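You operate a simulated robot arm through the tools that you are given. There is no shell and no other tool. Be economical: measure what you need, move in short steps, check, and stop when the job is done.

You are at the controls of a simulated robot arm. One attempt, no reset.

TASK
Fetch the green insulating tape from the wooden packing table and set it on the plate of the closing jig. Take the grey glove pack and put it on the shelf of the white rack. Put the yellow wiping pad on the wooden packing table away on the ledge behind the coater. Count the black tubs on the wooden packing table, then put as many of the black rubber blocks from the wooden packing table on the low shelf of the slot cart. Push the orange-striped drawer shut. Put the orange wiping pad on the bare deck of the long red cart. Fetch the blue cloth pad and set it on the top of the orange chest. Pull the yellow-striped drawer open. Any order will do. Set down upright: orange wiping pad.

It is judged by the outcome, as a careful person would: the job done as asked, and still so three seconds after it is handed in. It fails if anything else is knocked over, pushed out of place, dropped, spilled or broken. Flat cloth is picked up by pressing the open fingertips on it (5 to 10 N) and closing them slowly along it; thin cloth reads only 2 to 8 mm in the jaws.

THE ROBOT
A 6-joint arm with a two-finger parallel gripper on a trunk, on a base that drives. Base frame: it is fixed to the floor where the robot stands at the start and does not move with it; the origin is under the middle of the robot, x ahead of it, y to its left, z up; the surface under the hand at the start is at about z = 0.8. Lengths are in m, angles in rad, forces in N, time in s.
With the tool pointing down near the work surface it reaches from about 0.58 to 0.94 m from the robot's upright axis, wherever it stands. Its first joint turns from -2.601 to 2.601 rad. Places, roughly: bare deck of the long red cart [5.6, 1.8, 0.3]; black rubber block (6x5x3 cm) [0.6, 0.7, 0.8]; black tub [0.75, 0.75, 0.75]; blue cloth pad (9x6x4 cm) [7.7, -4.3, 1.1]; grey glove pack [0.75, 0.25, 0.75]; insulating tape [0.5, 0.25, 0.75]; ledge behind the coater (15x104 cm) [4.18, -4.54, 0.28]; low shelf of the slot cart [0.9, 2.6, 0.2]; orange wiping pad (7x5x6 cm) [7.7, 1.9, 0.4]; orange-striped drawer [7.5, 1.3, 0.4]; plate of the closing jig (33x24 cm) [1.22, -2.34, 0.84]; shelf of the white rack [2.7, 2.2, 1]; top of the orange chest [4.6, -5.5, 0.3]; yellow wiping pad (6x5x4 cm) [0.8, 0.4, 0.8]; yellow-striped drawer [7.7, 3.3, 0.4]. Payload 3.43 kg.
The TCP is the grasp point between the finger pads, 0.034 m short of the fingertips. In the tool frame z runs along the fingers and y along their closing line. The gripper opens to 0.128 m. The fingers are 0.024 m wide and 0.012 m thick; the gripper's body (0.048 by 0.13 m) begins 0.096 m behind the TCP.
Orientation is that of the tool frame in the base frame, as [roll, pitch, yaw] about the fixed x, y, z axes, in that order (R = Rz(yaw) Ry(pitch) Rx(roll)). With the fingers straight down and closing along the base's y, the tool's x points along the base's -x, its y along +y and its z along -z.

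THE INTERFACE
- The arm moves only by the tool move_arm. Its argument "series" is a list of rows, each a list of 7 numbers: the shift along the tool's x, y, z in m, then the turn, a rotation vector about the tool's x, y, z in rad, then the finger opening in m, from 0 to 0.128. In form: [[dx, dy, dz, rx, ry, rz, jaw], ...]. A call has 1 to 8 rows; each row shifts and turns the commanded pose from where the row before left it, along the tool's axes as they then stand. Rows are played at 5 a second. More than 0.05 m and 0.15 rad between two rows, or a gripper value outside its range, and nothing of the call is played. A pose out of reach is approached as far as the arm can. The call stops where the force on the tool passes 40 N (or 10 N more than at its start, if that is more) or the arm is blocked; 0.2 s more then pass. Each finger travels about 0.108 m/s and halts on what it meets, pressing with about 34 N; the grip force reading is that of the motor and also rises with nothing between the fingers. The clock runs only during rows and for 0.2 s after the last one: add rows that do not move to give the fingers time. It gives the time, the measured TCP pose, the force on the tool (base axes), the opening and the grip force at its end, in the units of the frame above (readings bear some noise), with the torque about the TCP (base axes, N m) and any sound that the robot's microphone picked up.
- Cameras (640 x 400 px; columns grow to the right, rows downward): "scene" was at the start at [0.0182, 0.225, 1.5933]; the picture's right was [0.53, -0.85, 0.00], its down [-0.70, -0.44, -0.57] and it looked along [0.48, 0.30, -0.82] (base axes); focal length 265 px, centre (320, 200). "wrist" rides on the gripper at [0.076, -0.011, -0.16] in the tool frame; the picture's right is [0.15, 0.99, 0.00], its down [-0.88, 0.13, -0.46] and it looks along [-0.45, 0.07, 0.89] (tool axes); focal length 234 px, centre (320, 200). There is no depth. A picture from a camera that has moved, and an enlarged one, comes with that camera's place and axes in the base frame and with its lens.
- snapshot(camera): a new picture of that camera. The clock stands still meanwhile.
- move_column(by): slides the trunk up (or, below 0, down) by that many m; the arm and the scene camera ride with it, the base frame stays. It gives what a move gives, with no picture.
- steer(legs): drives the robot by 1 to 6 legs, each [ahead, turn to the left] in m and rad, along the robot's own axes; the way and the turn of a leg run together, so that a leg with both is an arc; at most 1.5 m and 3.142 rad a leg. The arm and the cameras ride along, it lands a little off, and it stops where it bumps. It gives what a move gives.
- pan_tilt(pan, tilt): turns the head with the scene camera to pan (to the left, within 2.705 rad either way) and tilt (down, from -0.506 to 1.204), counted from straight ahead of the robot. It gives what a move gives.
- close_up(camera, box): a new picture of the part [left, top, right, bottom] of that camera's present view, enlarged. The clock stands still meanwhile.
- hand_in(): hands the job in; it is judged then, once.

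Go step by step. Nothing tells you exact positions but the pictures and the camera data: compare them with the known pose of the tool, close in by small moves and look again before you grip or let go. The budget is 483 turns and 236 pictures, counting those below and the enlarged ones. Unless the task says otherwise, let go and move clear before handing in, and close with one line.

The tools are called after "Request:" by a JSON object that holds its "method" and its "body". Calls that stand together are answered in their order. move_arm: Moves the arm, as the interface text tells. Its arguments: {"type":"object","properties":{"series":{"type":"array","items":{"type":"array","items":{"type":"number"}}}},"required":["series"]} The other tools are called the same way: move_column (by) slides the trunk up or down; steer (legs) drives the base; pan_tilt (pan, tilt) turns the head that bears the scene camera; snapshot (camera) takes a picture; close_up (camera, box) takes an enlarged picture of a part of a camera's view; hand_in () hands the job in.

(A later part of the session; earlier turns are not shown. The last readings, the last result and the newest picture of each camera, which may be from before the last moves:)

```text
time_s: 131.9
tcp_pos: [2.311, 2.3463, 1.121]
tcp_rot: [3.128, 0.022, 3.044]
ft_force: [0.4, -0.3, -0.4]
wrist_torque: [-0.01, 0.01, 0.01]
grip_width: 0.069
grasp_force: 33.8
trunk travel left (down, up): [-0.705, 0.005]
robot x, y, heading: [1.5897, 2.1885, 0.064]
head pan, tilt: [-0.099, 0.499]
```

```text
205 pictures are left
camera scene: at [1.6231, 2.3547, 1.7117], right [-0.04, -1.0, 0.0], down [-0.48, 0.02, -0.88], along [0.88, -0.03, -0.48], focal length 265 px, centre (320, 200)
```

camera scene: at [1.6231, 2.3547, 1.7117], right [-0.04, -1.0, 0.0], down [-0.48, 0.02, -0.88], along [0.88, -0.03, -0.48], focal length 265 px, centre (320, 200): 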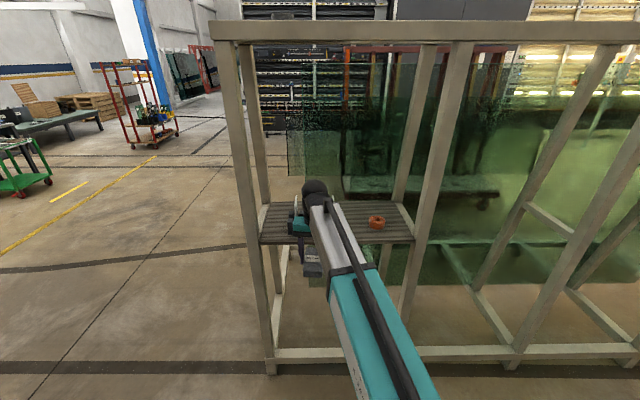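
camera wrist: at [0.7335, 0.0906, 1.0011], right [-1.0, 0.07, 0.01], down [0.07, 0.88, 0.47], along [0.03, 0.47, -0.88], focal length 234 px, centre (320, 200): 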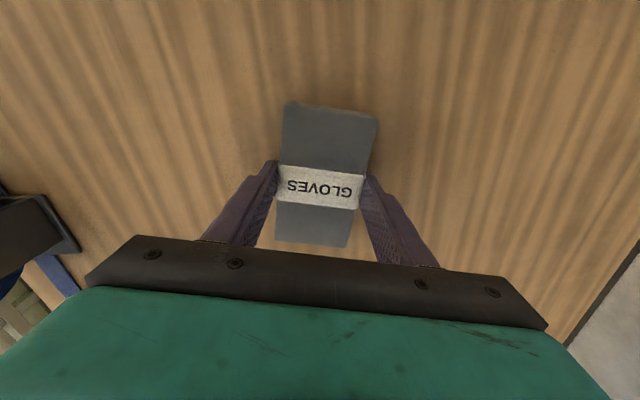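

Request:
{"method": "close_up", "body": {"camera": "scene", "box": [230, 150, 450, 290]}}

Request:
{"method": "snapshot", "body": {"camera": "wrist"}}

```text
2.86 times, centred on (340, 220) of scene
camera zoom: at [1.6231, 2.3547, 1.7117], right [-0.04, -1.0, 0.0], down [-0.48, 0.02, -0.88], along [0.88, -0.03, -0.48], focal length 758 px, centre (263, 143)
```

zoom: 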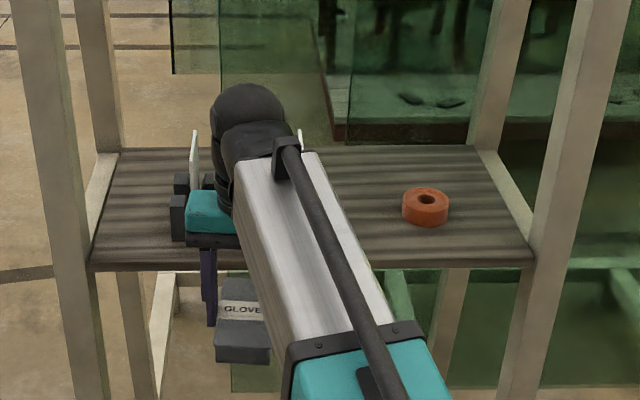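

```text
203 pictures are left
camera wrist: at [2.2301, 2.3413, 1.2782], right [-0.05, 1.0, 0.01], down [0.88, 0.04, 0.48], along [0.48, 0.03, -0.88], focal length 234 px, centre (320, 200)
```

wrist: 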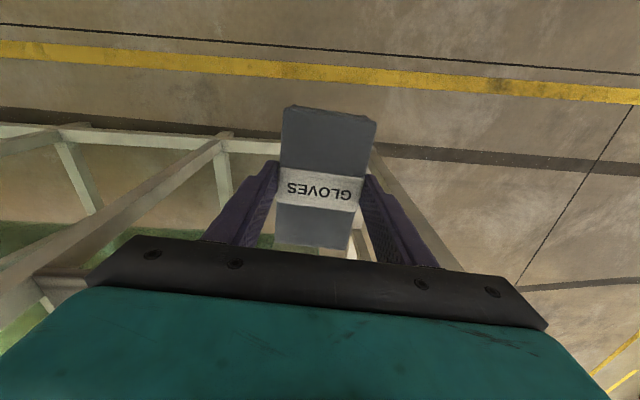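

The arm hides the slotted holder on the shelf. I'll swing the pack to y≈2.17 (in line with the gap) while still outside, then look again.

Request:
{"method": "move_arm", "body": {"series": [[-0.002, -0.02, 0, 0, 0, 0, 0.04], [-0.003, -0.03, 0, 0, 0, 0, 0.04], [-0.003, -0.03, 0, 0, 0, 0, 0.04], [-0.003, -0.03, 0, 0, 0, 0, 0.04], [-0.003, -0.03, 0, 0, 0, 0, 0.04], [-0.003, -0.025, 0, 0, 0, 0, 0.04], [0, -0.015, 0, 0, 0, 0, 0.04]]}}

Request:
{"method": "close_up", "body": {"camera": "scene", "box": [230, 150, 450, 290]}}

```text
time_s: 133.5
tcp_pos: [2.309, 2.165, 1.1189]
tcp_rot: [3.127, 0.022, 3.041]
ft_force: [0.4, -1.2, -0.9]
wrist_torque: [-0.02, 0.04, 0.01]
grip_width: 0.0689
grasp_force: 34.0
trunk travel left (down, up): [-0.705, 0.005]
robot x, y, heading: [1.5874, 2.1923, 0.064]
head pan, tilt: [-0.099, 0.499]
```

```text
2.86 times, centred on (340, 220) of scene
camera zoom: at [1.623, 2.3542, 1.7118], right [-0.04, -1.0, 0.0], down [-0.48, 0.02, -0.88], along [0.88, -0.03, -0.48], focal length 758 px, centre (263, 143)
```

zoom: 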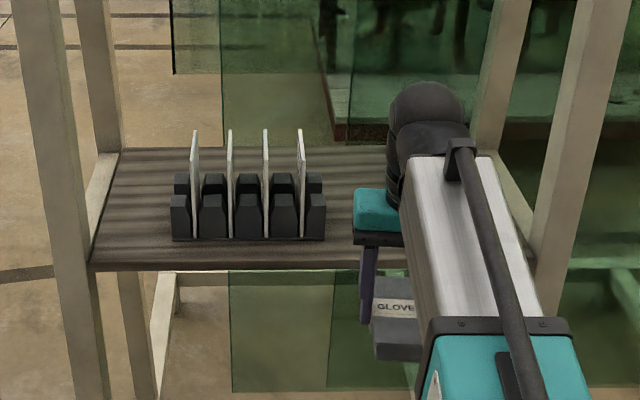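

The gap between the roll (edge y≈2.084) and the holder (edge y≈2.222) fits the pack at y≈2.153. I'll drive 0.25 m ahead and check.

Request:
{"method": "steer", "body": {"legs": [[0.25, 0]]}}

Request:
{"method": "snapshot", "body": {"camera": "wrist"}}

Request:
{"method": "snapshot", "body": {"camera": "scene"}}

```text
time_s: 135.5
tcp_pos: [2.5629, 2.1801, 1.1188]
tcp_rot: [3.128, 0.023, 3.041]
ft_force: [0.0, -0.3, -1.1]
wrist_torque: [-0.01, 0.03, -0.03]
grip_width: 0.0689
grasp_force: 34.0
trunk travel left (down, up): [-0.705, 0.005]
robot x, y, heading: [1.8382, 2.2064, 0.053]
head pan, tilt: [-0.099, 0.499]
```

```text
201 pictures are left
camera wrist: at [2.483, 2.1748, 1.2766], right [-0.05, 1.0, 0.01], down [0.88, 0.04, 0.48], along [0.48, 0.03, -0.88], focal length 234 px, centre (320, 200)
```

wrist: 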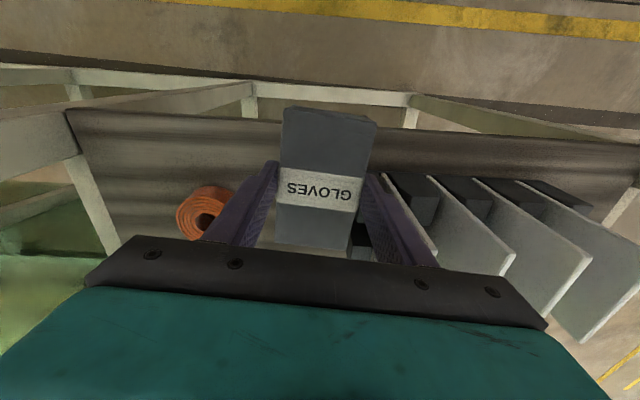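

```text
200 pictures are left
camera scene: at [1.8782, 2.3706, 1.7117], right [-0.04, -1.0, 0.0], down [-0.48, 0.02, -0.88], along [0.88, -0.03, -0.48], focal length 265 px, centre (320, 200)
```

scene: 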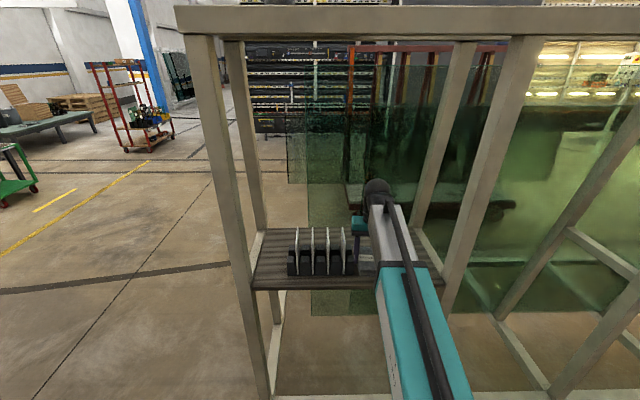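

Request:
{"method": "move_arm", "body": {"series": [[-0.01, -0.007, 0, 0, 0, -0.05, 0.04], [-0.02, -0.0062, 0, 0, 0, -0.05, 0.04], [-0.022, 0.001, 0, 0, 0, 0, 0.04], [-0.022, 0.001, 0, 0, 0, 0, 0.04], [-0.022, 0.001, 0, 0, 0, 0, 0.04], [-0.022, 0, 0, 0, 0, 0, 0.04], [-0.02, 0, 0, 0, 0, 0, 0.04]]}}

Request:
{"method": "snapshot", "body": {"camera": "wrist"}}

```text
time_s: 137.1
tcp_pos: [2.7013, 2.168, 1.1222]
tcp_rot: [3.131, 0.023, -3.141]
ft_force: [-0.2, 0.0, -0.3]
wrist_torque: [-0.04, 0.02, 0.03]
grip_width: 0.0688
grasp_force: 34.4
trunk travel left (down, up): [-0.705, 0.005]
robot x, y, heading: [1.8395, 2.2059, 0.061]
head pan, tilt: [-0.099, 0.499]
```

```text
199 pictures are left
camera wrist: at [2.6222, 2.1542, 1.281], right [-0.15, 0.99, 0.01], down [0.87, 0.12, 0.48], along [0.47, 0.08, -0.88], focal length 234 px, centre (320, 200)
```

wrist: 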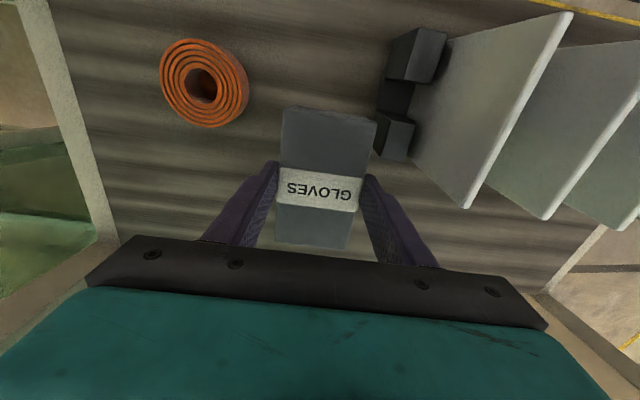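

Clearance looks good. I'll go slightly deeper and lower.

Request:
{"method": "move_arm", "body": {"series": [[-0.015, -0.004, 0, 0, 0, 0, 0.04], [-0.015, 0, 0.01, 0, 0, 0, 0.04], [0, 0, 0.02, 0, 0, 0, 0.04], [0, 0, 0.02, 0, 0, 0, 0.04], [0, 0, 0.008, 0, 0, 0, 0.04], [0, 0, 0.003, 0, 0, 0, 0.04], [0, 0, 0, 0, 0, 0, 0.04]]}}

Request:
{"method": "snapshot", "body": {"camera": "wrist"}}

```text
time_s: 138.7
tcp_pos: [2.7298, 2.1648, 1.0645]
tcp_rot: [3.13, 0.026, 3.141]
ft_force: [-1.4, -0.1, -0.8]
wrist_torque: [0.0, 0.01, -0.01]
grip_width: 0.0692
grasp_force: 34.2
trunk travel left (down, up): [-0.705, 0.005]
robot x, y, heading: [1.8388, 2.2054, 0.063]
head pan, tilt: [-0.099, 0.499]
```

```text
198 pictures are left
camera wrist: at [2.6515, 2.1516, 1.2225], right [-0.15, 0.99, 0.01], down [0.87, 0.12, 0.48], along [0.47, 0.08, -0.88], focal length 234 px, centre (320, 200)
```

wrist: 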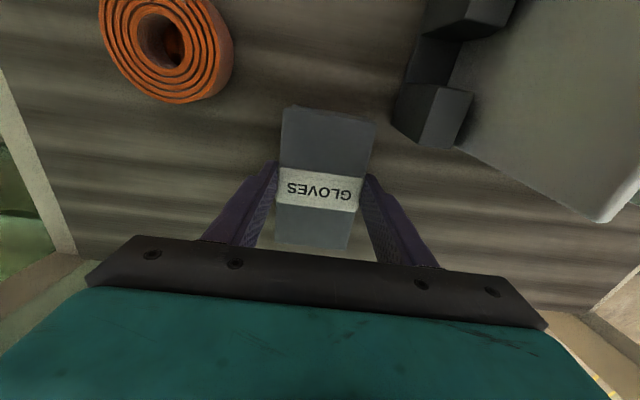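

Request:
{"method": "move_arm", "body": {"series": [[0, 0, 0.008, 0, 0, 0, 0.04], [0, 0, 0.004, 0, 0, 0, 0.04], [0, 0, 0.002, 0, 0, 0, 0.04], [0, 0, 0, 0, 0, 0, 0.04]]}}

```text
time_s: 139.7
tcp_pos: [2.7308, 2.1639, 1.0509]
tcp_rot: [3.133, 0.028, 3.14]
ft_force: [4.3, -2.4, 23.0]
wrist_torque: [-0.9, 0.6, 0.08]
grip_width: 0.0687
grasp_force: 34.1
trunk travel left (down, up): [-0.705, 0.005]
robot x, y, heading: [1.837, 2.2033, 0.063]
head pan, tilt: [-0.099, 0.499]
```

Contact with the shelf. Release and lift straight up.

Request:
{"method": "move_arm", "body": {"series": [[0, 0, -0.001, 0, 0, 0, 0.075], [0, 0, 0, 0, 0, 0, 0.084], [0, 0, -0.005, 0, 0, 0, 0.084], [0, 0, -0.02, 0, 0, 0, 0.084], [0, 0, -0.03, 0, 0, 0, 0.084], [0, 0, -0.02, 0, 0, 0, 0.084]]}}

Request:
{"method": "snapshot", "body": {"camera": "wrist"}}

```text
time_s: 141.1
tcp_pos: [2.7314, 2.1636, 1.1241]
tcp_rot: [3.129, 0.024, 3.142]
ft_force: [0.0, 0.5, -0.3]
wrist_torque: [0.01, 0.01, 0.0]
grip_width: 0.084
grasp_force: 0.1
trunk travel left (down, up): [-0.705, 0.005]
robot x, y, heading: [1.8407, 2.2056, 0.064]
head pan, tilt: [-0.099, 0.499]
```

```text
197 pictures are left
camera wrist: at [2.6509, 2.1503, 1.2808], right [-0.15, 0.99, 0.01], down [0.87, 0.12, 0.48], along [0.47, 0.08, -0.88], focal length 234 px, centre (320, 200)
```

wrist: 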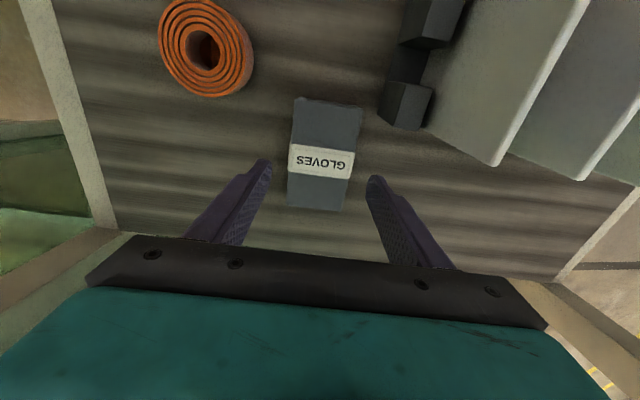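

Pack placed. I'll back out 0.3 m and look at the slot cart.

Request:
{"method": "steer", "body": {"legs": [[-0.3, 0]]}}

Request:
{"method": "pan_tilt", "body": {"pan": 2.4, "tilt": 0.7}}

Request:
{"method": "snapshot", "body": {"camera": "scene"}}

Request:
{"method": "pan_tilt", "body": {"pan": 1.6, "tilt": 0.5}}

Request:
{"method": "snapshot", "body": {"camera": "scene"}}

```text
time_s: 143.3
tcp_pos: [2.4353, 2.1411, 1.1234]
tcp_rot: [3.13, 0.024, 3.135]
ft_force: [0.1, 0.0, 0.4]
wrist_torque: [0.02, -0.02, -0.01]
grip_width: 0.0841
grasp_force: 0.0
trunk travel left (down, up): [-0.705, 0.005]
robot x, y, heading: [1.5455, 2.1845, 0.055]
head pan, tilt: [-0.099, 0.499]
```

```text
time_s: 145.6
tcp_pos: [2.4353, 2.1402, 1.1219]
tcp_rot: [3.129, 0.025, 3.135]
ft_force: [-0.4, -0.3, -0.3]
wrist_torque: [-0.01, -0.01, -0.02]
grip_width: 0.084
grasp_force: 0.1
trunk travel left (down, up): [-0.705, 0.005]
robot x, y, heading: [1.5441, 2.1878, 0.051]
head pan, tilt: [2.4, 0.7]
```

```text
196 pictures are left
camera scene: at [1.4274, 2.4097, 1.6941], right [0.64, 0.77, 0.0], down [0.5, -0.41, -0.76], along [-0.59, 0.49, -0.64], focal length 265 px, centre (320, 200)
```

scene: 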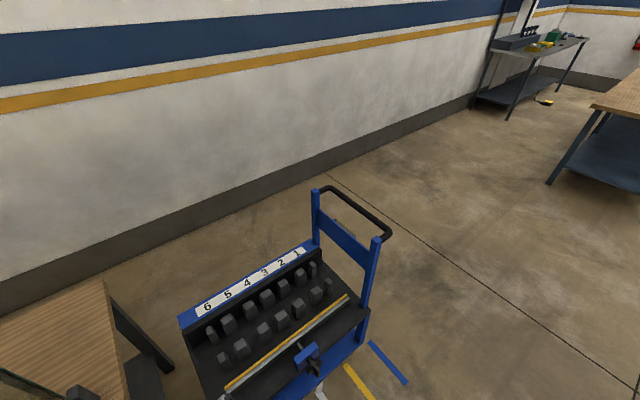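

```text
time_s: 146.7
tcp_pos: [2.4363, 2.1416, 1.1237]
tcp_rot: [3.129, 0.023, 3.135]
ft_force: [0.4, -0.6, -0.1]
wrist_torque: [-0.04, 0.01, 0.02]
grip_width: 0.0839
grasp_force: 0.0
trunk travel left (down, up): [-0.705, 0.005]
robot x, y, heading: [1.5432, 2.1856, 0.059]
head pan, tilt: [1.6, 0.499]
```

```text
195 pictures are left
camera scene: at [1.4853, 2.4464, 1.7117], right [1.0, 0.08, 0.0], down [0.04, -0.48, -0.88], along [-0.07, 0.87, -0.48], focal length 265 px, centre (320, 200)
```

scene: 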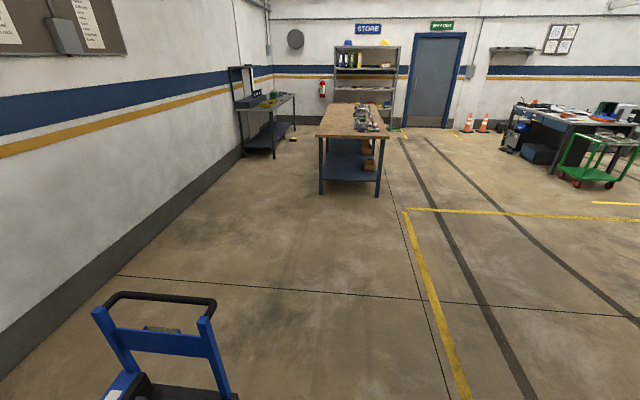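

The slot cart stands left of the table, with its working side facing the aisle. I'll retract the arm and face the cart from the aisle to see its low shelf.

Request:
{"method": "move_arm", "body": {"series": [[0.015, 0, 0, 0, 0, 0, 0.084], [0.025, 0, 0.01, 0, 0, 0, 0.084], [0.025, 0, 0.01, 0, 0, 0, 0.084], [0.025, 0, 0.01, 0, 0, 0, 0.084], [0.025, 0, 0.01, 0, 0, 0, 0.084], [0.025, 0, 0, 0, 0, 0, 0.084], [0.02, 0, 0, 0, 0, 0, 0.084]]}}

Request:
{"method": "steer", "body": {"legs": [[0.2, 0], [0, 1.52], [0.4, 0], [0, 1.571]]}}

Request:
{"method": "pan_tilt", "body": {"pan": 0.0, "tilt": 0.9}}

Request:
{"method": "snapshot", "body": {"camera": "scene"}}

Request:
{"method": "snapshot", "body": {"camera": "wrist"}}

```text
time_s: 148.3
tcp_pos: [2.2775, 2.1423, 1.0787]
tcp_rot: [3.13, 0.025, 3.135]
ft_force: [-0.2, -0.2, 0.1]
wrist_torque: [0.01, 0.0, 0.02]
grip_width: 0.0842
grasp_force: 0.0
trunk travel left (down, up): [-0.705, 0.005]
robot x, y, heading: [1.5441, 2.1882, 0.056]
head pan, tilt: [1.6, 0.499]
```

```text
time_s: 162.8
tcp_pos: [1.0088, 2.6859, 1.0806]
tcp_rot: [3.13, 0.026, -0.066]
ft_force: [0.4, 0.2, 0.0]
wrist_torque: [-0.05, 0.01, -0.01]
grip_width: 0.0838
grasp_force: 0.1
trunk travel left (down, up): [-0.705, 0.005]
robot x, y, heading: [1.7366, 2.5577, 3.129]
head pan, tilt: [1.6, 0.499]
```

```text
time_s: 164.4
tcp_pos: [1.0081, 2.6874, 1.0796]
tcp_rot: [3.13, 0.026, -0.064]
ft_force: [0.0, -0.6, -0.9]
wrist_torque: [-0.04, -0.03, -0.01]
grip_width: 0.0836
grasp_force: 0.0
trunk travel left (down, up): [-0.705, 0.005]
robot x, y, heading: [1.7401, 2.5575, 3.13]
head pan, tilt: [0.0, 0.901]
```

```text
194 pictures are left
camera scene: at [1.7063, 2.3905, 1.6779], right [0.01, 1.0, 0.0], down [0.78, -0.01, -0.62], along [-0.62, 0.01, -0.78], focal length 265 px, centre (320, 200)
```

scene: 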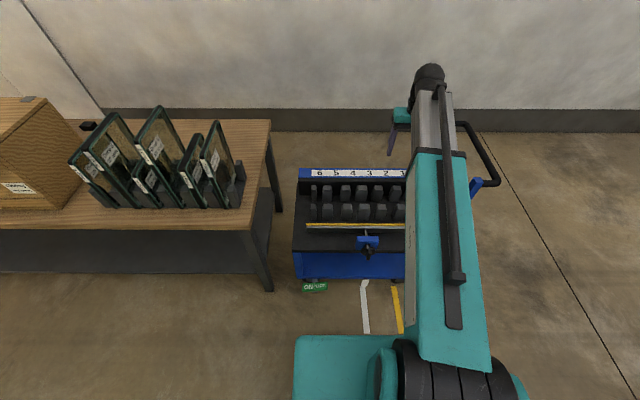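

```text
193 pictures are left
camera wrist: at [1.0891, 2.694, 1.237], right [0.08, -1.0, 0.01], down [-0.88, -0.07, 0.48], along [-0.48, -0.05, -0.88], focal length 234 px, centre (320, 200)
```

wrist: 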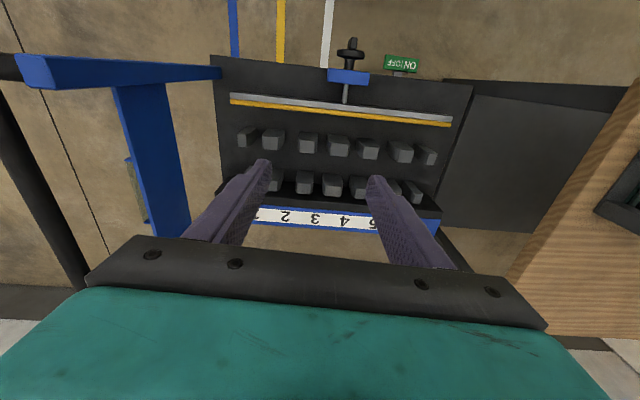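

Now I need to see the low shelf under the deck. I'll back up, lower the column and look from a low viewpoint.

Request:
{"method": "steer", "body": {"legs": [[-0.3, 0]]}}

Request:
{"method": "move_column", "body": {"by": -0.5}}

Request:
{"method": "pan_tilt", "body": {"pan": -0.05, "tilt": 0.6}}

Request:
{"method": "snapshot", "body": {"camera": "scene"}}

Request:
{"method": "close_up", "body": {"camera": "scene", "box": [230, 120, 470, 270]}}

```text
time_s: 166.6
tcp_pos: [1.3044, 2.6807, 1.0792]
tcp_rot: [3.13, 0.024, -0.063]
ft_force: [-0.6, 1.2, 0.6]
wrist_torque: [0.0, 0.03, -0.03]
grip_width: 0.084
grasp_force: 0.1
trunk travel left (down, up): [-0.705, 0.005]
robot x, y, heading: [2.0302, 2.5556, 3.127]
head pan, tilt: [0.0, 0.901]
```

```text
refused: -0.5 is not a number from -0.4 to 0.4
```

```text
time_s: 167.4
tcp_pos: [1.3034, 2.6811, 1.0792]
tcp_rot: [3.132, 0.024, -0.063]
ft_force: [0.4, -0.3, 0.1]
wrist_torque: [0.0, -0.03, 0.0]
grip_width: 0.0843
grasp_force: 0.1
trunk travel left (down, up): [-0.705, 0.005]
robot x, y, heading: [2.0296, 2.552, 3.129]
head pan, tilt: [-0.051, 0.6]
```

```text
192 pictures are left
camera scene: at [1.988, 2.3909, 1.7026], right [0.06, 1.0, 0.0], down [0.56, -0.04, -0.82], along [-0.82, 0.05, -0.57], focal length 265 px, centre (320, 200)
```

scene: 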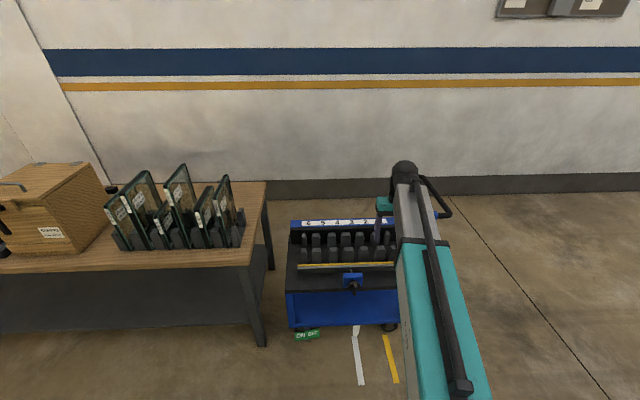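

```text
2.67 times, centred on (350, 195) of scene
camera zoom: at [1.988, 2.3909, 1.7026], right [0.06, 1.0, 0.0], down [0.56, -0.04, -0.82], along [-0.82, 0.05, -0.57], focal length 707 px, centre (240, 213)
```

zoom: 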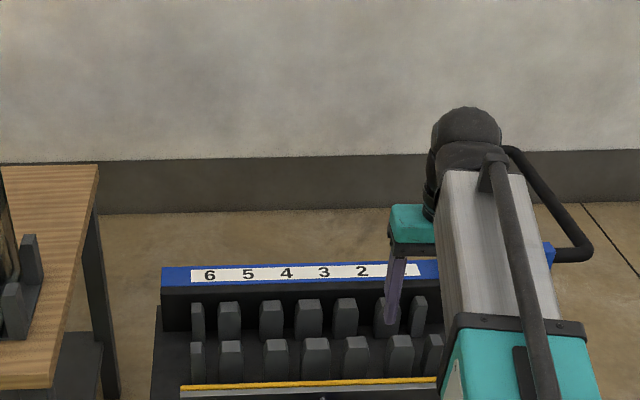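

Request:
{"method": "close_up", "body": {"camera": "scene", "box": [70, 160, 170, 225]}}

Request:
{"method": "move_column", "body": {"by": -0.4}}

Request:
{"method": "move_column", "body": {"by": -0.15}}

Request:
{"method": "close_up", "body": {"camera": "scene", "box": [230, 50, 470, 200]}}

Request:
{"method": "snapshot", "body": {"camera": "scene"}}

```text
6.15 times, centred on (120, 192) of scene
camera zoom: at [1.988, 2.3909, 1.7026], right [0.06, 1.0, 0.0], down [0.56, -0.04, -0.82], along [-0.82, 0.05, -0.57], focal length 1632 px, centre (1551, 246)
```

zoom: 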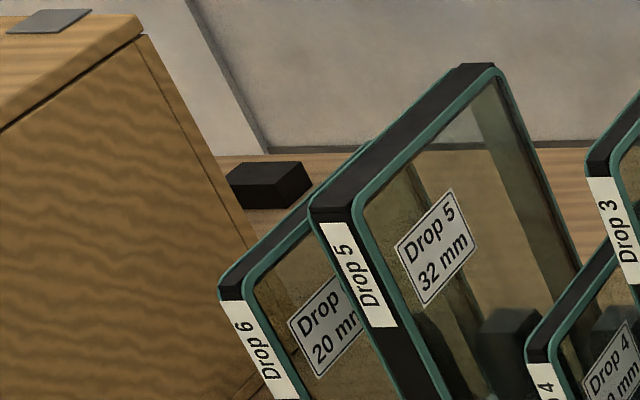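

```text
time_s: 171.3
tcp_pos: [1.3022, 2.6815, 0.6799]
tcp_rot: [3.13, 0.025, -0.062]
ft_force: [-0.7, -0.3, -1.3]
wrist_torque: [0.0, 0.03, -0.02]
grip_width: 0.084
grasp_force: 0.1
trunk travel left (down, up): [-0.305, 0.405]
robot x, y, heading: [2.0323, 2.5541, 3.129]
head pan, tilt: [-0.051, 0.6]
```

```text
time_s: 173.0
tcp_pos: [1.3036, 2.6818, 0.5289]
tcp_rot: [3.13, 0.025, -0.063]
ft_force: [0.6, -0.6, 0.3]
wrist_torque: [-0.04, 0.0, -0.04]
grip_width: 0.084
grasp_force: 0.1
trunk travel left (down, up): [-0.155, 0.555]
robot x, y, heading: [2.0315, 2.5525, 3.126]
head pan, tilt: [-0.051, 0.6]
```

```text
2.67 times, centred on (350, 125) of scene
camera zoom: at [1.9879, 2.3909, 1.1527], right [0.06, 1.0, 0.0], down [0.56, -0.04, -0.83], along [-0.82, 0.05, -0.56], focal length 707 px, centre (240, 400)
```

zoom: 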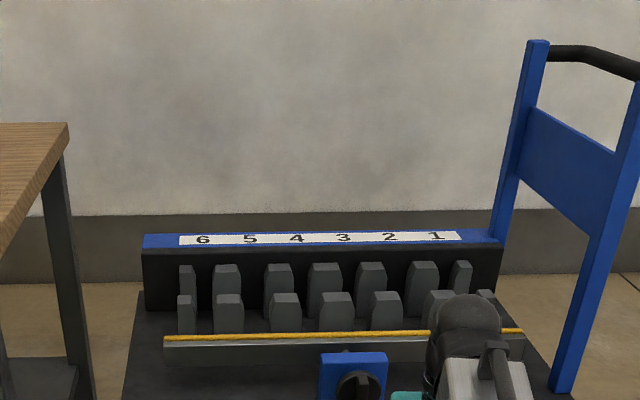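

```text
188 pictures are left
camera scene: at [1.9879, 2.3909, 1.1527], right [0.06, 1.0, 0.0], down [0.56, -0.04, -0.83], along [-0.82, 0.05, -0.56], focal length 265 px, centre (320, 200)
```

scene: 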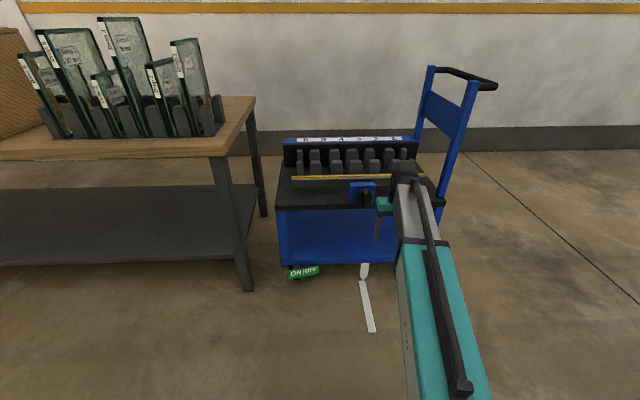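

Request:
{"method": "close_up", "body": {"camera": "scene", "box": [260, 180, 450, 295]}}

```text
3.37 times, centred on (355, 238) of scene
camera zoom: at [1.9879, 2.3909, 1.1527], right [0.06, 1.0, 0.0], down [0.56, -0.04, -0.83], along [-0.82, 0.05, -0.56], focal length 894 px, centre (202, 74)
```

zoom: 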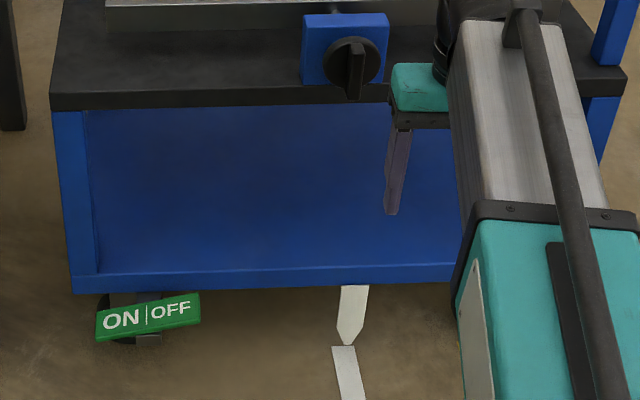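

The low shelf is a box opening (z≈0.2–0.48, front at x≈1.09). I'll test a 45° forward-tilted tool, which could serve both to pick a block and to place it under the deck.

Request:
{"method": "move_arm", "body": {"series": [[0, 0, 0, 0, -0.06, 0, 0.084], [0, 0, 0, 0, -0.12, 0, 0.084], [0, 0, 0, 0, -0.14, 0, 0.084], [0, 0, 0, 0, -0.14, 0, 0.084], [0, 0, 0, 0, -0.14, 0, 0.084], [0, 0, 0, 0, -0.12, 0, 0.084], [0, 0, 0, 0, -0.06, 0, 0.084]]}}

Request:
{"method": "snapshot", "body": {"camera": "wrist"}}

Request:
{"method": "snapshot", "body": {"camera": "scene"}}

```text
time_s: 174.6
tcp_pos: [1.2949, 2.685, 0.5308]
tcp_rot: [3.125, 0.805, -0.076]
ft_force: [0.1, 0.5, 0.2]
wrist_torque: [0.01, 0.02, 0.01]
grip_width: 0.0839
grasp_force: 0.0
out of reach, approached as far as the arm can: row 7
trunk travel left (down, up): [-0.155, 0.555]
robot x, y, heading: [2.0318, 2.5571, 3.123]
head pan, tilt: [-0.051, 0.6]
```

```text
186 pictures are left
camera wrist: at [1.4624, 2.6855, 0.5861], right [0.04, -0.99, -0.09], down [-0.29, -0.1, 0.95], along [-0.96, -0.01, -0.29], focal length 234 px, centre (320, 200)
```

wrist: 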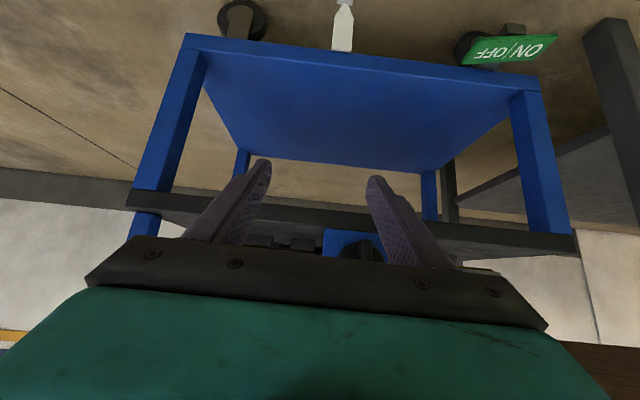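

```text
185 pictures are left
camera scene: at [1.988, 2.3909, 1.1527], right [0.06, 1.0, 0.0], down [0.56, -0.04, -0.83], along [-0.82, 0.05, -0.56], focal length 265 px, centre (320, 200)
```

scene: 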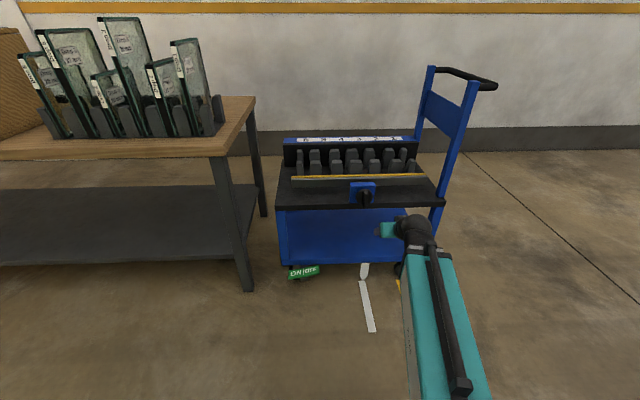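

The low shelf is open on both sides (x 0.72–1.09, y 2.31–2.93), so it's reachable from the corridor too. I'll straighten the tool, raise the column and drive round to the corridor.

Request:
{"method": "move_arm", "body": {"series": [[0, 0, 0, 0, 0.06, 0, 0.084], [0, 0, 0, 0, 0.12, 0, 0.084], [0, 0, 0, 0, 0.14, 0, 0.084], [0, 0, 0, 0, 0.14, 0, 0.084], [0, 0, 0, 0, 0.14, 0, 0.084], [0, 0, 0, 0, 0.12, 0, 0.084], [0, 0, 0, 0, 0.06, 0, 0.084]]}}

Request:
{"method": "move_column", "body": {"by": 0.4}}

Request:
{"method": "move_column", "body": {"by": 0.15}}

Request:
{"method": "steer", "body": {"legs": [[0, -1.555], [1.25, 0], [0, 1.571], [1.0, 0]]}}

Request:
{"method": "pan_tilt", "body": {"pan": 0.6, "tilt": 0.5}}

Request:
{"method": "snapshot", "body": {"camera": "scene"}}

```text
time_s: 176.2
tcp_pos: [1.2938, 2.6836, 0.5301]
tcp_rot: [3.13, 0.024, -0.064]
ft_force: [0.6, 0.7, 0.9]
wrist_torque: [0.03, 0.04, 0.0]
grip_width: 0.084
grasp_force: 0.1
trunk travel left (down, up): [-0.155, 0.555]
robot x, y, heading: [2.0329, 2.5532, 3.129]
head pan, tilt: [-0.051, 0.6]
```

```text
time_s: 180.1
tcp_pos: [1.2936, 2.6843, 0.9297]
tcp_rot: [3.13, 0.023, -0.063]
ft_force: [-0.6, -0.1, -0.1]
wrist_torque: [-0.03, 0.0, -0.01]
grip_width: 0.0838
grasp_force: 0.0
trunk travel left (down, up): [-0.555, 0.155]
robot x, y, heading: [2.0338, 2.5562, 3.125]
head pan, tilt: [-0.051, 0.6]
```

```text
time_s: 181.8
tcp_pos: [1.294, 2.6845, 1.0788]
tcp_rot: [3.131, 0.024, -0.063]
ft_force: [-0.6, 0.3, 0.3]
wrist_torque: [-0.01, 0.02, -0.01]
grip_width: 0.0841
grasp_force: 0.1
trunk travel left (down, up): [-0.705, 0.005]
robot x, y, heading: [2.0335, 2.5557, 3.125]
head pan, tilt: [-0.051, 0.6]
```

```text
time_s: 205.1
tcp_pos: [0.38, 3.934, 1.0801]
tcp_rot: [3.13, 0.026, -0.075]
ft_force: [-0.5, -0.2, -0.8]
wrist_torque: [-0.01, -0.01, 0.02]
grip_width: 0.0844
grasp_force: 0.0
trunk travel left (down, up): [-0.705, 0.005]
robot x, y, heading: [1.1139, 3.7978, 3.116]
head pan, tilt: [-0.051, 0.6]
```

```text
time_s: 206.1
tcp_pos: [0.3812, 3.9334, 1.0792]
tcp_rot: [3.131, 0.024, -0.075]
ft_force: [-0.9, -1.0, 0.3]
wrist_torque: [0.01, 0.03, 0.01]
grip_width: 0.084
grasp_force: 0.0
trunk travel left (down, up): [-0.705, 0.005]
robot x, y, heading: [1.1165, 3.7952, 3.111]
head pan, tilt: [0.6, 0.499]
```

```text
184 pictures are left
camera scene: at [1.082, 3.5775, 1.7118], right [-0.54, 0.84, 0.0], down [0.4, 0.26, -0.88], along [-0.74, -0.47, -0.48], focal length 265 px, centre (320, 200)
```

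scene: 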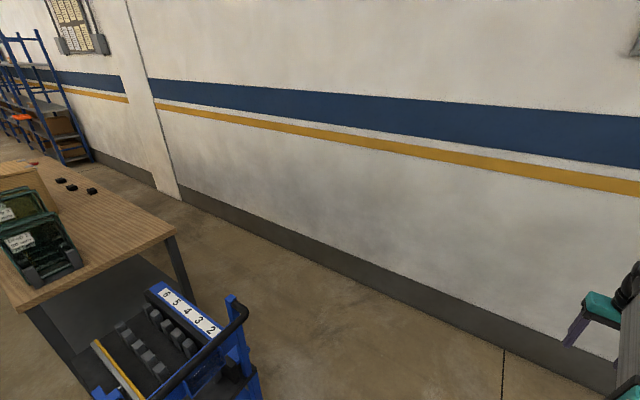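

Driving forward would poke the wall with the arm, so I'll enter the corridor backwards with the arm trailing.

Request:
{"method": "steer", "body": {"legs": [[0, -3.111], [-1.18, 0], [0, 1.571]]}}

```text
time_s: 228.4
tcp_pos: [-0.019, 4.4918, 1.0801]
tcp_rot: [3.13, 0.024, -1.578]
ft_force: [-0.1, 0.1, -0.7]
wrist_torque: [0.0, -0.02, 0.01]
grip_width: 0.0841
grasp_force: 0.1
trunk travel left (down, up): [-0.705, 0.005]
robot x, y, heading: [-0.1369, 3.7453, 1.598]
head pan, tilt: [0.6, 0.499]
```

Request:
{"method": "steer", "body": {"legs": [[-1.3, 0], [0, -0.02], [-1.2, 0]]}}

Request:
{"method": "pan_tilt", "body": {"pan": -0.9, "tilt": 0.9}}

Request:
{"method": "snapshot", "body": {"camera": "scene"}}

```text
time_s: 242.5
tcp_pos: [-0.0577, 2.0249, 1.0802]
tcp_rot: [3.131, 0.024, -1.686]
ft_force: [0.4, 0.3, -0.2]
wrist_torque: [0.01, 0.05, 0.02]
grip_width: 0.084
grasp_force: 0.1
trunk travel left (down, up): [-0.705, 0.005]
robot x, y, heading: [-0.2468, 1.298, 1.479]
head pan, tilt: [0.6, 0.499]
```

```text
time_s: 244.1
tcp_pos: [-0.0581, 2.0241, 1.0788]
tcp_rot: [3.13, 0.024, -1.686]
ft_force: [0.0, 0.1, 0.2]
wrist_torque: [0.01, 0.03, 0.01]
grip_width: 0.0837
grasp_force: 0.2
trunk travel left (down, up): [-0.705, 0.005]
robot x, y, heading: [-0.2479, 1.2989, 1.482]
head pan, tilt: [-0.901, 0.901]
```

```text
183 pictures are left
camera scene: at [-0.3559, 1.31, 1.6779], right [0.55, -0.84, 0.0], down [-0.66, -0.43, -0.62], along [0.52, 0.34, -0.78], focal length 265 px, centre (320, 200)
```

scene: 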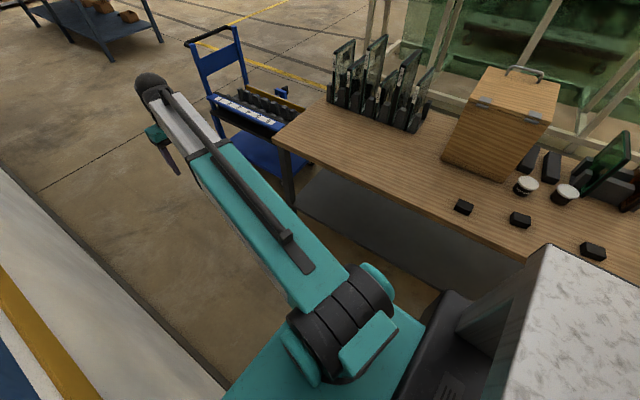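

Tubs confirmed as two; the three small black blocks lie along the table front. I'll correct the heading and back to about y=0.55.

Request:
{"method": "steer", "body": {"legs": [[0, 0.28], [-0.76, 0], [0, -0.19]]}}

Request:
{"method": "snapshot", "body": {"camera": "scene"}}

```text
time_s: 250.7
tcp_pos: [0.02, 1.3049, 1.0794]
tcp_rot: [3.13, 0.023, -1.608]
ft_force: [-0.2, 0.4, -0.4]
wrist_torque: [0.0, 0.0, -0.01]
grip_width: 0.0841
grasp_force: 0.1
trunk travel left (down, up): [-0.705, 0.005]
robot x, y, heading: [-0.1106, 0.5642, 1.568]
head pan, tilt: [-0.901, 0.901]
```

```text
182 pictures are left
camera scene: at [-0.2153, 0.5664, 1.678], right [0.62, -0.78, 0.0], down [-0.61, -0.49, -0.62], along [0.49, 0.39, -0.78], focal length 265 px, centre (320, 200)
```

scene: 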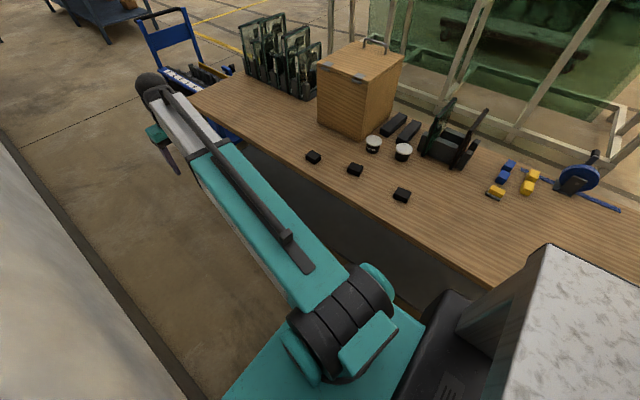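

Block 1 is at about (0.503, 1.18), block 2 at (0.554, 0.977). I'll turn the robot to face the table, then move above block 1.

Request:
{"method": "steer", "body": {"legs": [[0, -1.568]]}}

Request:
{"method": "move_arm", "body": {"series": [[0, 0.015, 0.0, 0, 0, 0, 0.1], [0, 0.03, 0.01, 0, 0, 0, 0.1], [0, 0.03, 0.01, 0, 0, 0, 0.1], [0, 0.03, 0.01, 0, 0, 0, 0.1], [0, 0.03, 0.01, 0, 0, 0, 0.1], [0, 0.03, 0, 0, 0, 0, 0.1], [0, 0.03, 0, 0, 0, 0, 0.1], [0, 0.03, 0, 0, 0, 0, 0.1]]}}

```text
time_s: 256.5
tcp_pos: [0.6283, 0.409, 1.0799]
tcp_rot: [3.13, 0.025, 3.065]
ft_force: [-0.2, 0.1, 0.1]
wrist_torque: [0.01, 0.0, 0.04]
grip_width: 0.084
grasp_force: 0.1
trunk travel left (down, up): [-0.705, 0.005]
robot x, y, heading: [-0.1065, 0.5343, -0.032]
head pan, tilt: [-0.901, 0.901]
```

```text
time_s: 258.3
tcp_pos: [0.6428, 0.632, 1.0412]
tcp_rot: [3.132, 0.025, 3.068]
ft_force: [0.2, -0.4, -0.2]
wrist_torque: [-0.01, 0.01, -0.02]
grip_width: 0.0998
grasp_force: 0.0
trunk travel left (down, up): [-0.705, 0.005]
robot x, y, heading: [-0.1084, 0.5358, -0.026]
head pan, tilt: [-0.901, 0.901]
```

Request:
{"method": "move_arm", "body": {"series": [[0.006, 0.02, 0.0, 0, 0, 0, 0.1], [0.01, 0.03, 0.005, 0, 0, 0, 0.1], [0.01, 0.03, 0.005, 0, 0, 0, 0.1], [0.01, 0.03, 0.005, 0, 0, 0, 0.1], [0.01, 0.03, 0.005, 0, 0, 0, 0.1], [0.01, 0.03, 0.005, 0, 0, 0, 0.1], [0.01, 0.03, 0.005, 0, 0, 0, 0.1], [0.01, 0.03, 0.005, 0, 0, 0, 0.1]]}}

Request:
{"method": "move_arm", "body": {"series": [[0.01, 0.03, 0.01, 0, 0, 0, 0.1], [0.01, 0.03, 0.01, 0, 0, 0, 0.1], [0.01, 0.03, 0.01, 0, 0, 0, 0.1], [0.008, 0.017, 0.01, 0, 0, 0, 0.1]]}}

Request:
{"method": "snapshot", "body": {"camera": "wrist"}}

```text
time_s: 260.1
tcp_pos: [0.5868, 0.8691, 1.0072]
tcp_rot: [3.133, 0.026, 3.067]
ft_force: [0.6, 0.5, 0.3]
wrist_torque: [-0.05, -0.03, -0.01]
grip_width: 0.1001
grasp_force: 0.0
trunk travel left (down, up): [-0.705, 0.005]
robot x, y, heading: [-0.1065, 0.5377, -0.032]
head pan, tilt: [-0.901, 0.901]
```

```text
time_s: 261.1
tcp_pos: [0.5622, 0.9789, 0.9679]
tcp_rot: [3.13, 0.025, 3.066]
ft_force: [0.0, 0.5, -0.8]
wrist_torque: [-0.03, 0.0, -0.01]
grip_width: 0.1002
grasp_force: 0.1
trunk travel left (down, up): [-0.705, 0.005]
robot x, y, heading: [-0.1111, 0.5358, -0.029]
head pan, tilt: [-0.901, 0.901]
```

```text
181 pictures are left
camera wrist: at [0.4812, 0.9718, 1.1259], right [-0.07, 1.0, 0.01], down [0.88, 0.06, 0.48], along [0.48, 0.04, -0.88], focal length 234 px, centre (320, 200)
```

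wrist: 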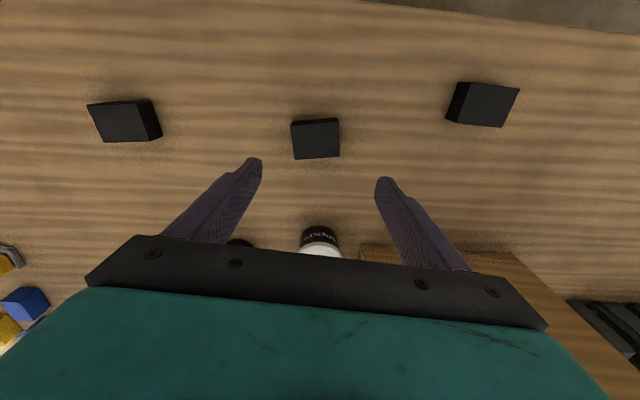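

Block 2 is at (0.555, 0.974), turned about 0.12 rad. I'll align the yaw, then tilt the tool 45° forward.

Request:
{"method": "move_arm", "body": {"series": [[0.014, -0.004, 0.02, 0, 0, -0.1, 0.1], [0, 0, 0.01, 0, 0, -0.095, 0.1], [0, 0, 0, 0, -0.1, 0, 0.1], [0, 0, 0, 0, -0.14, 0, 0.1], [0, 0, 0, 0, -0.14, 0, 0.1], [0, 0, 0, 0, -0.14, 0, 0.1], [0, 0, 0, 0, -0.14, 0, 0.1], [0, 0, 0, 0, -0.12, 0, 0.1]]}}

Request:
{"method": "snapshot", "body": {"camera": "wrist"}}

```text
time_s: 262.9
tcp_pos: [0.5455, 0.9749, 0.9378]
tcp_rot: [3.132, 0.808, -3.027]
ft_force: [-0.2, -0.3, -0.9]
wrist_torque: [0.01, -0.02, 0.02]
grip_width: 0.1
grasp_force: 0.1
trunk travel left (down, up): [-0.705, 0.005]
robot x, y, heading: [-0.1083, 0.5384, -0.029]
head pan, tilt: [-0.901, 0.901]
```

```text
180 pictures are left
camera wrist: at [0.3799, 0.9432, 0.9933], right [-0.22, 0.97, -0.1], down [0.26, 0.16, 0.95], along [0.94, 0.18, -0.29], focal length 234 px, centre (320, 200)
```

wrist: 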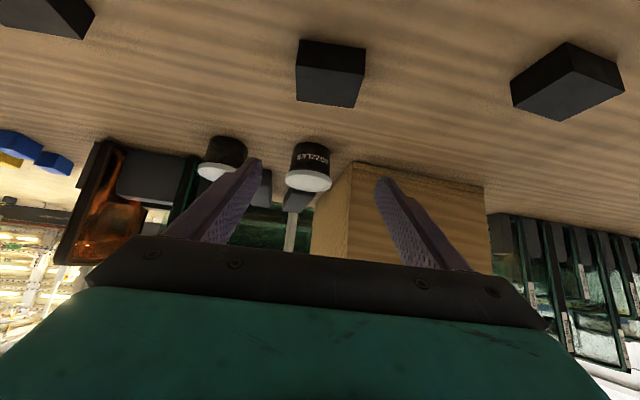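

Request:
{"method": "move_arm", "body": {"series": [[0.0145, 0, 0.0138, 0, 0, 0, 0.1], [0.0145, 0, 0.0138, 0, 0, 0, 0.1], [0.0145, 0, 0.0138, 0, 0, 0, 0.1], [0.0108, 0, 0.0104, 0, 0, 0, 0.1]]}}

Request:
{"method": "snapshot", "body": {"camera": "wrist"}}

```text
time_s: 263.9
tcp_pos: [0.545, 0.9785, 0.8642]
tcp_rot: [3.132, 0.807, -3.028]
ft_force: [0.7, 1.2, -0.3]
wrist_torque: [-0.01, 0.01, -0.01]
grip_width: 0.1
grasp_force: 0.0
trunk travel left (down, up): [-0.705, 0.005]
robot x, y, heading: [-0.1078, 0.5303, -0.028]
head pan, tilt: [-0.901, 0.901]
```

```text
179 pictures are left
camera wrist: at [0.379, 0.9457, 0.9192], right [-0.22, 0.97, -0.1], down [0.26, 0.16, 0.95], along [0.94, 0.18, -0.29], focal length 234 px, centre (320, 200)
```

wrist: 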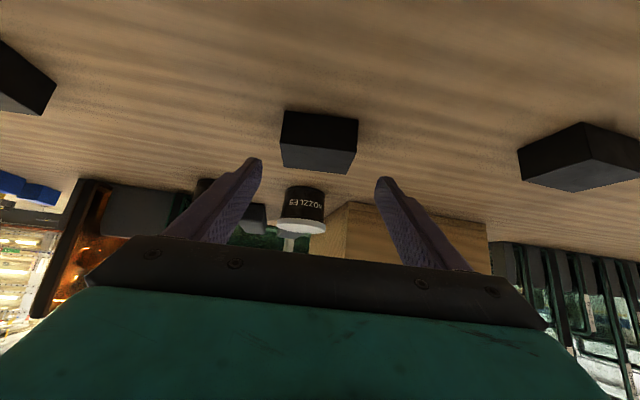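

Request:
{"method": "move_arm", "body": {"series": [[0.01, 0, 0.0095, 0, 0, 0, 0.1], [0.008, 0, 0.0077, 0, 0, 0, 0.1], [0.0035, 0, 0.0035, 0, 0, 0, 0.1], [0, 0, 0, 0, 0, 0, 0.085], [0, 0, 0, 0, 0, 0, 0.06], [0, 0, 0, 0, 0, 0, 0.04], [0, 0, 0, 0, 0, 0, 0.04]]}}

Request:
{"method": "snapshot", "body": {"camera": "wrist"}}

```text
time_s: 265.5
tcp_pos: [0.5444, 0.9753, 0.8351]
tcp_rot: [3.129, 0.807, -3.028]
ft_force: [0.3, -0.7, 0.3]
wrist_torque: [0.01, 0.01, -0.02]
grip_width: 0.0595
grasp_force: 33.8
trunk travel left (down, up): [-0.705, 0.005]
robot x, y, heading: [-0.1061, 0.5354, -0.029]
head pan, tilt: [-0.901, 0.901]
```

```text
178 pictures are left
camera wrist: at [0.3789, 0.9443, 0.8896], right [-0.22, 0.97, -0.1], down [0.26, 0.16, 0.95], along [0.94, 0.18, -0.29], focal length 234 px, centre (320, 200)
```

wrist: 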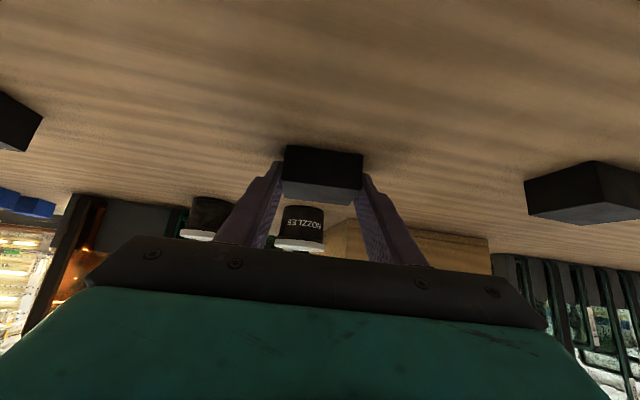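

Block 2 held. I'll lift it and bring the arm in front of the robot before driving to the cart.

Request:
{"method": "move_arm", "body": {"series": [[-0.0145, 0, -0.0138, 0, 0, 0, 0.04], [-0.0217, 0, -0.0207, 0, 0, 0, 0.04], [-0.0217, 0, -0.0207, 0, 0, 0, 0.04], [-0.0217, 0, -0.0207, 0, 0, 0, 0.04], [-0.0217, 0, -0.0207, 0, 0, 0, 0.04], [-0.0145, 0, -0.0138, 0, 0, 0, 0.04]]}}

Request:
{"method": "move_arm", "body": {"series": [[0, -0.02, 0, 0, 0, 0, 0.04], [-0.003, -0.035, 0.003, 0, 0, 0, 0.04], [-0.005, -0.035, 0.005, 0, 0, 0, 0.04], [-0.005, -0.035, 0.005, 0, 0, 0, 0.04], [-0.005, -0.035, 0.005, 0, 0, 0, 0.04], [-0.005, -0.035, 0.005, 0, 0, 0, 0.04], [-0.005, -0.035, 0.005, 0, 0, 0, 0.04], [-0.005, -0.035, 0.005, 0, 0, 0, 0.04]]}}

Request:
{"method": "move_arm", "body": {"series": [[0, -0.035, 0, 0, 0, 0, 0.04], [0, -0.035, 0, 0, 0, 0, 0.04], [0, -0.035, 0, 0, 0, 0, 0.04], [0, -0.035, 0, 0, 0, 0, 0.04], [0, -0.035, 0, 0, 0, 0, 0.04], [0, -0.02, 0, 0, 0, 0, 0.04]]}}

```text
time_s: 266.9
tcp_pos: [0.546, 0.9772, 0.9904]
tcp_rot: [3.132, 0.806, -3.029]
ft_force: [0.4, 0.3, 0.1]
wrist_torque: [-0.03, 0.02, -0.01]
grip_width: 0.0588
grasp_force: 33.6
trunk travel left (down, up): [-0.705, 0.005]
robot x, y, heading: [-0.1105, 0.5355, -0.031]
head pan, tilt: [-0.901, 0.901]
```

```text
time_s: 268.7
tcp_pos: [0.6257, 0.7189, 0.9915]
tcp_rot: [3.132, 0.805, -3.027]
ft_force: [0.0, -0.1, -1.1]
wrist_torque: [0.0, -0.01, 0.01]
grip_width: 0.0592
grasp_force: 33.9
trunk travel left (down, up): [-0.705, 0.005]
robot x, y, heading: [-0.1057, 0.5359, -0.029]
head pan, tilt: [-0.901, 0.901]
```

```text
time_s: 270.1
tcp_pos: [0.6489, 0.523, 0.9919]
tcp_rot: [3.132, 0.806, -3.029]
ft_force: [0.2, 0.0, -0.8]
wrist_torque: [0.01, 0.01, 0.01]
grip_width: 0.0593
grasp_force: 34.2
trunk travel left (down, up): [-0.705, 0.005]
robot x, y, heading: [-0.1075, 0.5351, -0.03]
head pan, tilt: [-0.901, 0.901]
```

Request:
{"method": "steer", "body": {"legs": [[0, 1.62]]}}

```text
time_s: 276.0
tcp_pos: [-0.1668, 1.293, 0.9918]
tcp_rot: [3.13, 0.806, -1.362]
ft_force: [0.0, -0.4, 0.4]
wrist_torque: [-0.01, 0.02, 0.0]
grip_width: 0.059
grasp_force: 33.7
trunk travel left (down, up): [-0.705, 0.005]
robot x, y, heading: [-0.1438, 0.5362, 1.62]
head pan, tilt: [-0.901, 0.901]
```

Request:
{"method": "steer", "body": {"legs": [[0, -0.03], [1.0, 0]]}}

```text
time_s: 282.4
tcp_pos: [-0.1853, 2.309, 0.9913]
tcp_rot: [3.133, 0.806, -1.376]
ft_force: [0.0, 0.9, -0.4]
wrist_torque: [-0.03, 0.0, -0.03]
grip_width: 0.059
grasp_force: 34.1
trunk travel left (down, up): [-0.705, 0.005]
robot x, y, heading: [-0.1822, 1.5475, 1.608]
head pan, tilt: [-0.901, 0.901]
```

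Request:
{"method": "steer", "body": {"legs": [[0, -0.04], [1.02, 0]]}}

Request:
{"method": "steer", "body": {"legs": [[0, -1.57]]}}

Request:
{"method": "pan_tilt", "body": {"pan": -0.1, "tilt": 0.9}}

Request:
{"method": "snapshot", "body": {"camera": "scene"}}

Request:
{"method": "snapshot", "body": {"camera": "wrist"}}

```text
time_s: 288.6
tcp_pos: [-0.1536, 3.2953, 0.9923]
tcp_rot: [3.134, 0.805, -1.419]
ft_force: [-1.5, 0.4, -1.2]
wrist_torque: [-0.03, 0.03, 0.0]
grip_width: 0.0592
grasp_force: 33.5
trunk travel left (down, up): [-0.705, 0.005]
robot x, y, heading: [-0.173, 2.5406, 1.566]
head pan, tilt: [-0.901, 0.901]
```

```text
time_s: 292.4
tcp_pos: [0.5182, 2.8664, 0.992]
tcp_rot: [3.135, 0.806, -2.517]
ft_force: [-0.2, 0.6, -0.5]
wrist_torque: [-0.03, 0.05, -0.01]
grip_width: 0.059
grasp_force: 33.7
trunk travel left (down, up): [-0.705, 0.005]
robot x, y, heading: [-0.1375, 2.4944, 0.568]
head pan, tilt: [-0.901, 0.901]
stopped in leg 1: the robot was blocked; the commanded pose is now the measured one
```

```text
time_s: 293.6
tcp_pos: [0.5189, 2.8651, 0.9914]
tcp_rot: [3.132, 0.807, -2.518]
ft_force: [0.9, -0.5, -0.8]
wrist_torque: [-0.01, 0.0, -0.02]
grip_width: 0.0592
grasp_force: 33.8
trunk travel left (down, up): [-0.705, 0.005]
robot x, y, heading: [-0.1431, 2.4921, 0.57]
head pan, tilt: [-0.099, 0.901]
```

```text
177 pictures are left
camera scene: at [-0.1985, 2.6469, 1.6779], right [0.45, -0.89, 0.0], down [-0.7, -0.35, -0.62], along [0.55, 0.28, -0.78], focal length 265 px, centre (320, 200)
```

scene: 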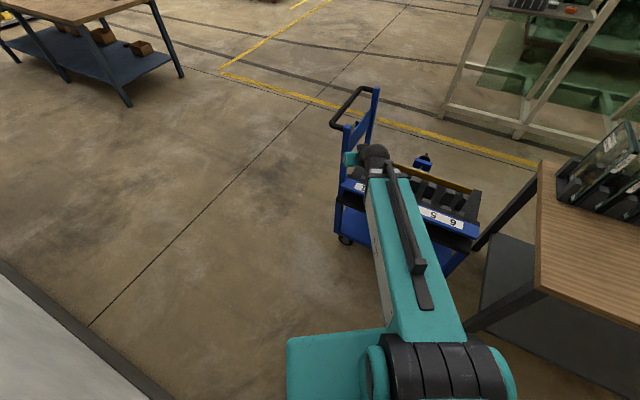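

```text
176 pictures are left
camera wrist: at [0.3898, 2.7564, 1.0477], right [-0.66, 0.74, -0.1], down [0.15, 0.27, 0.95], along [0.73, 0.62, -0.29], focal length 234 px, centre (320, 200)
```

wrist: 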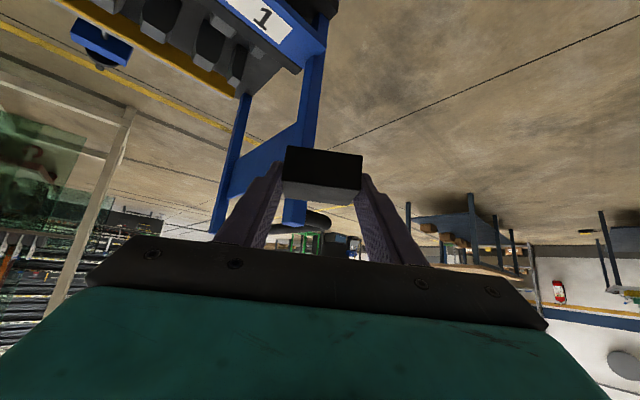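

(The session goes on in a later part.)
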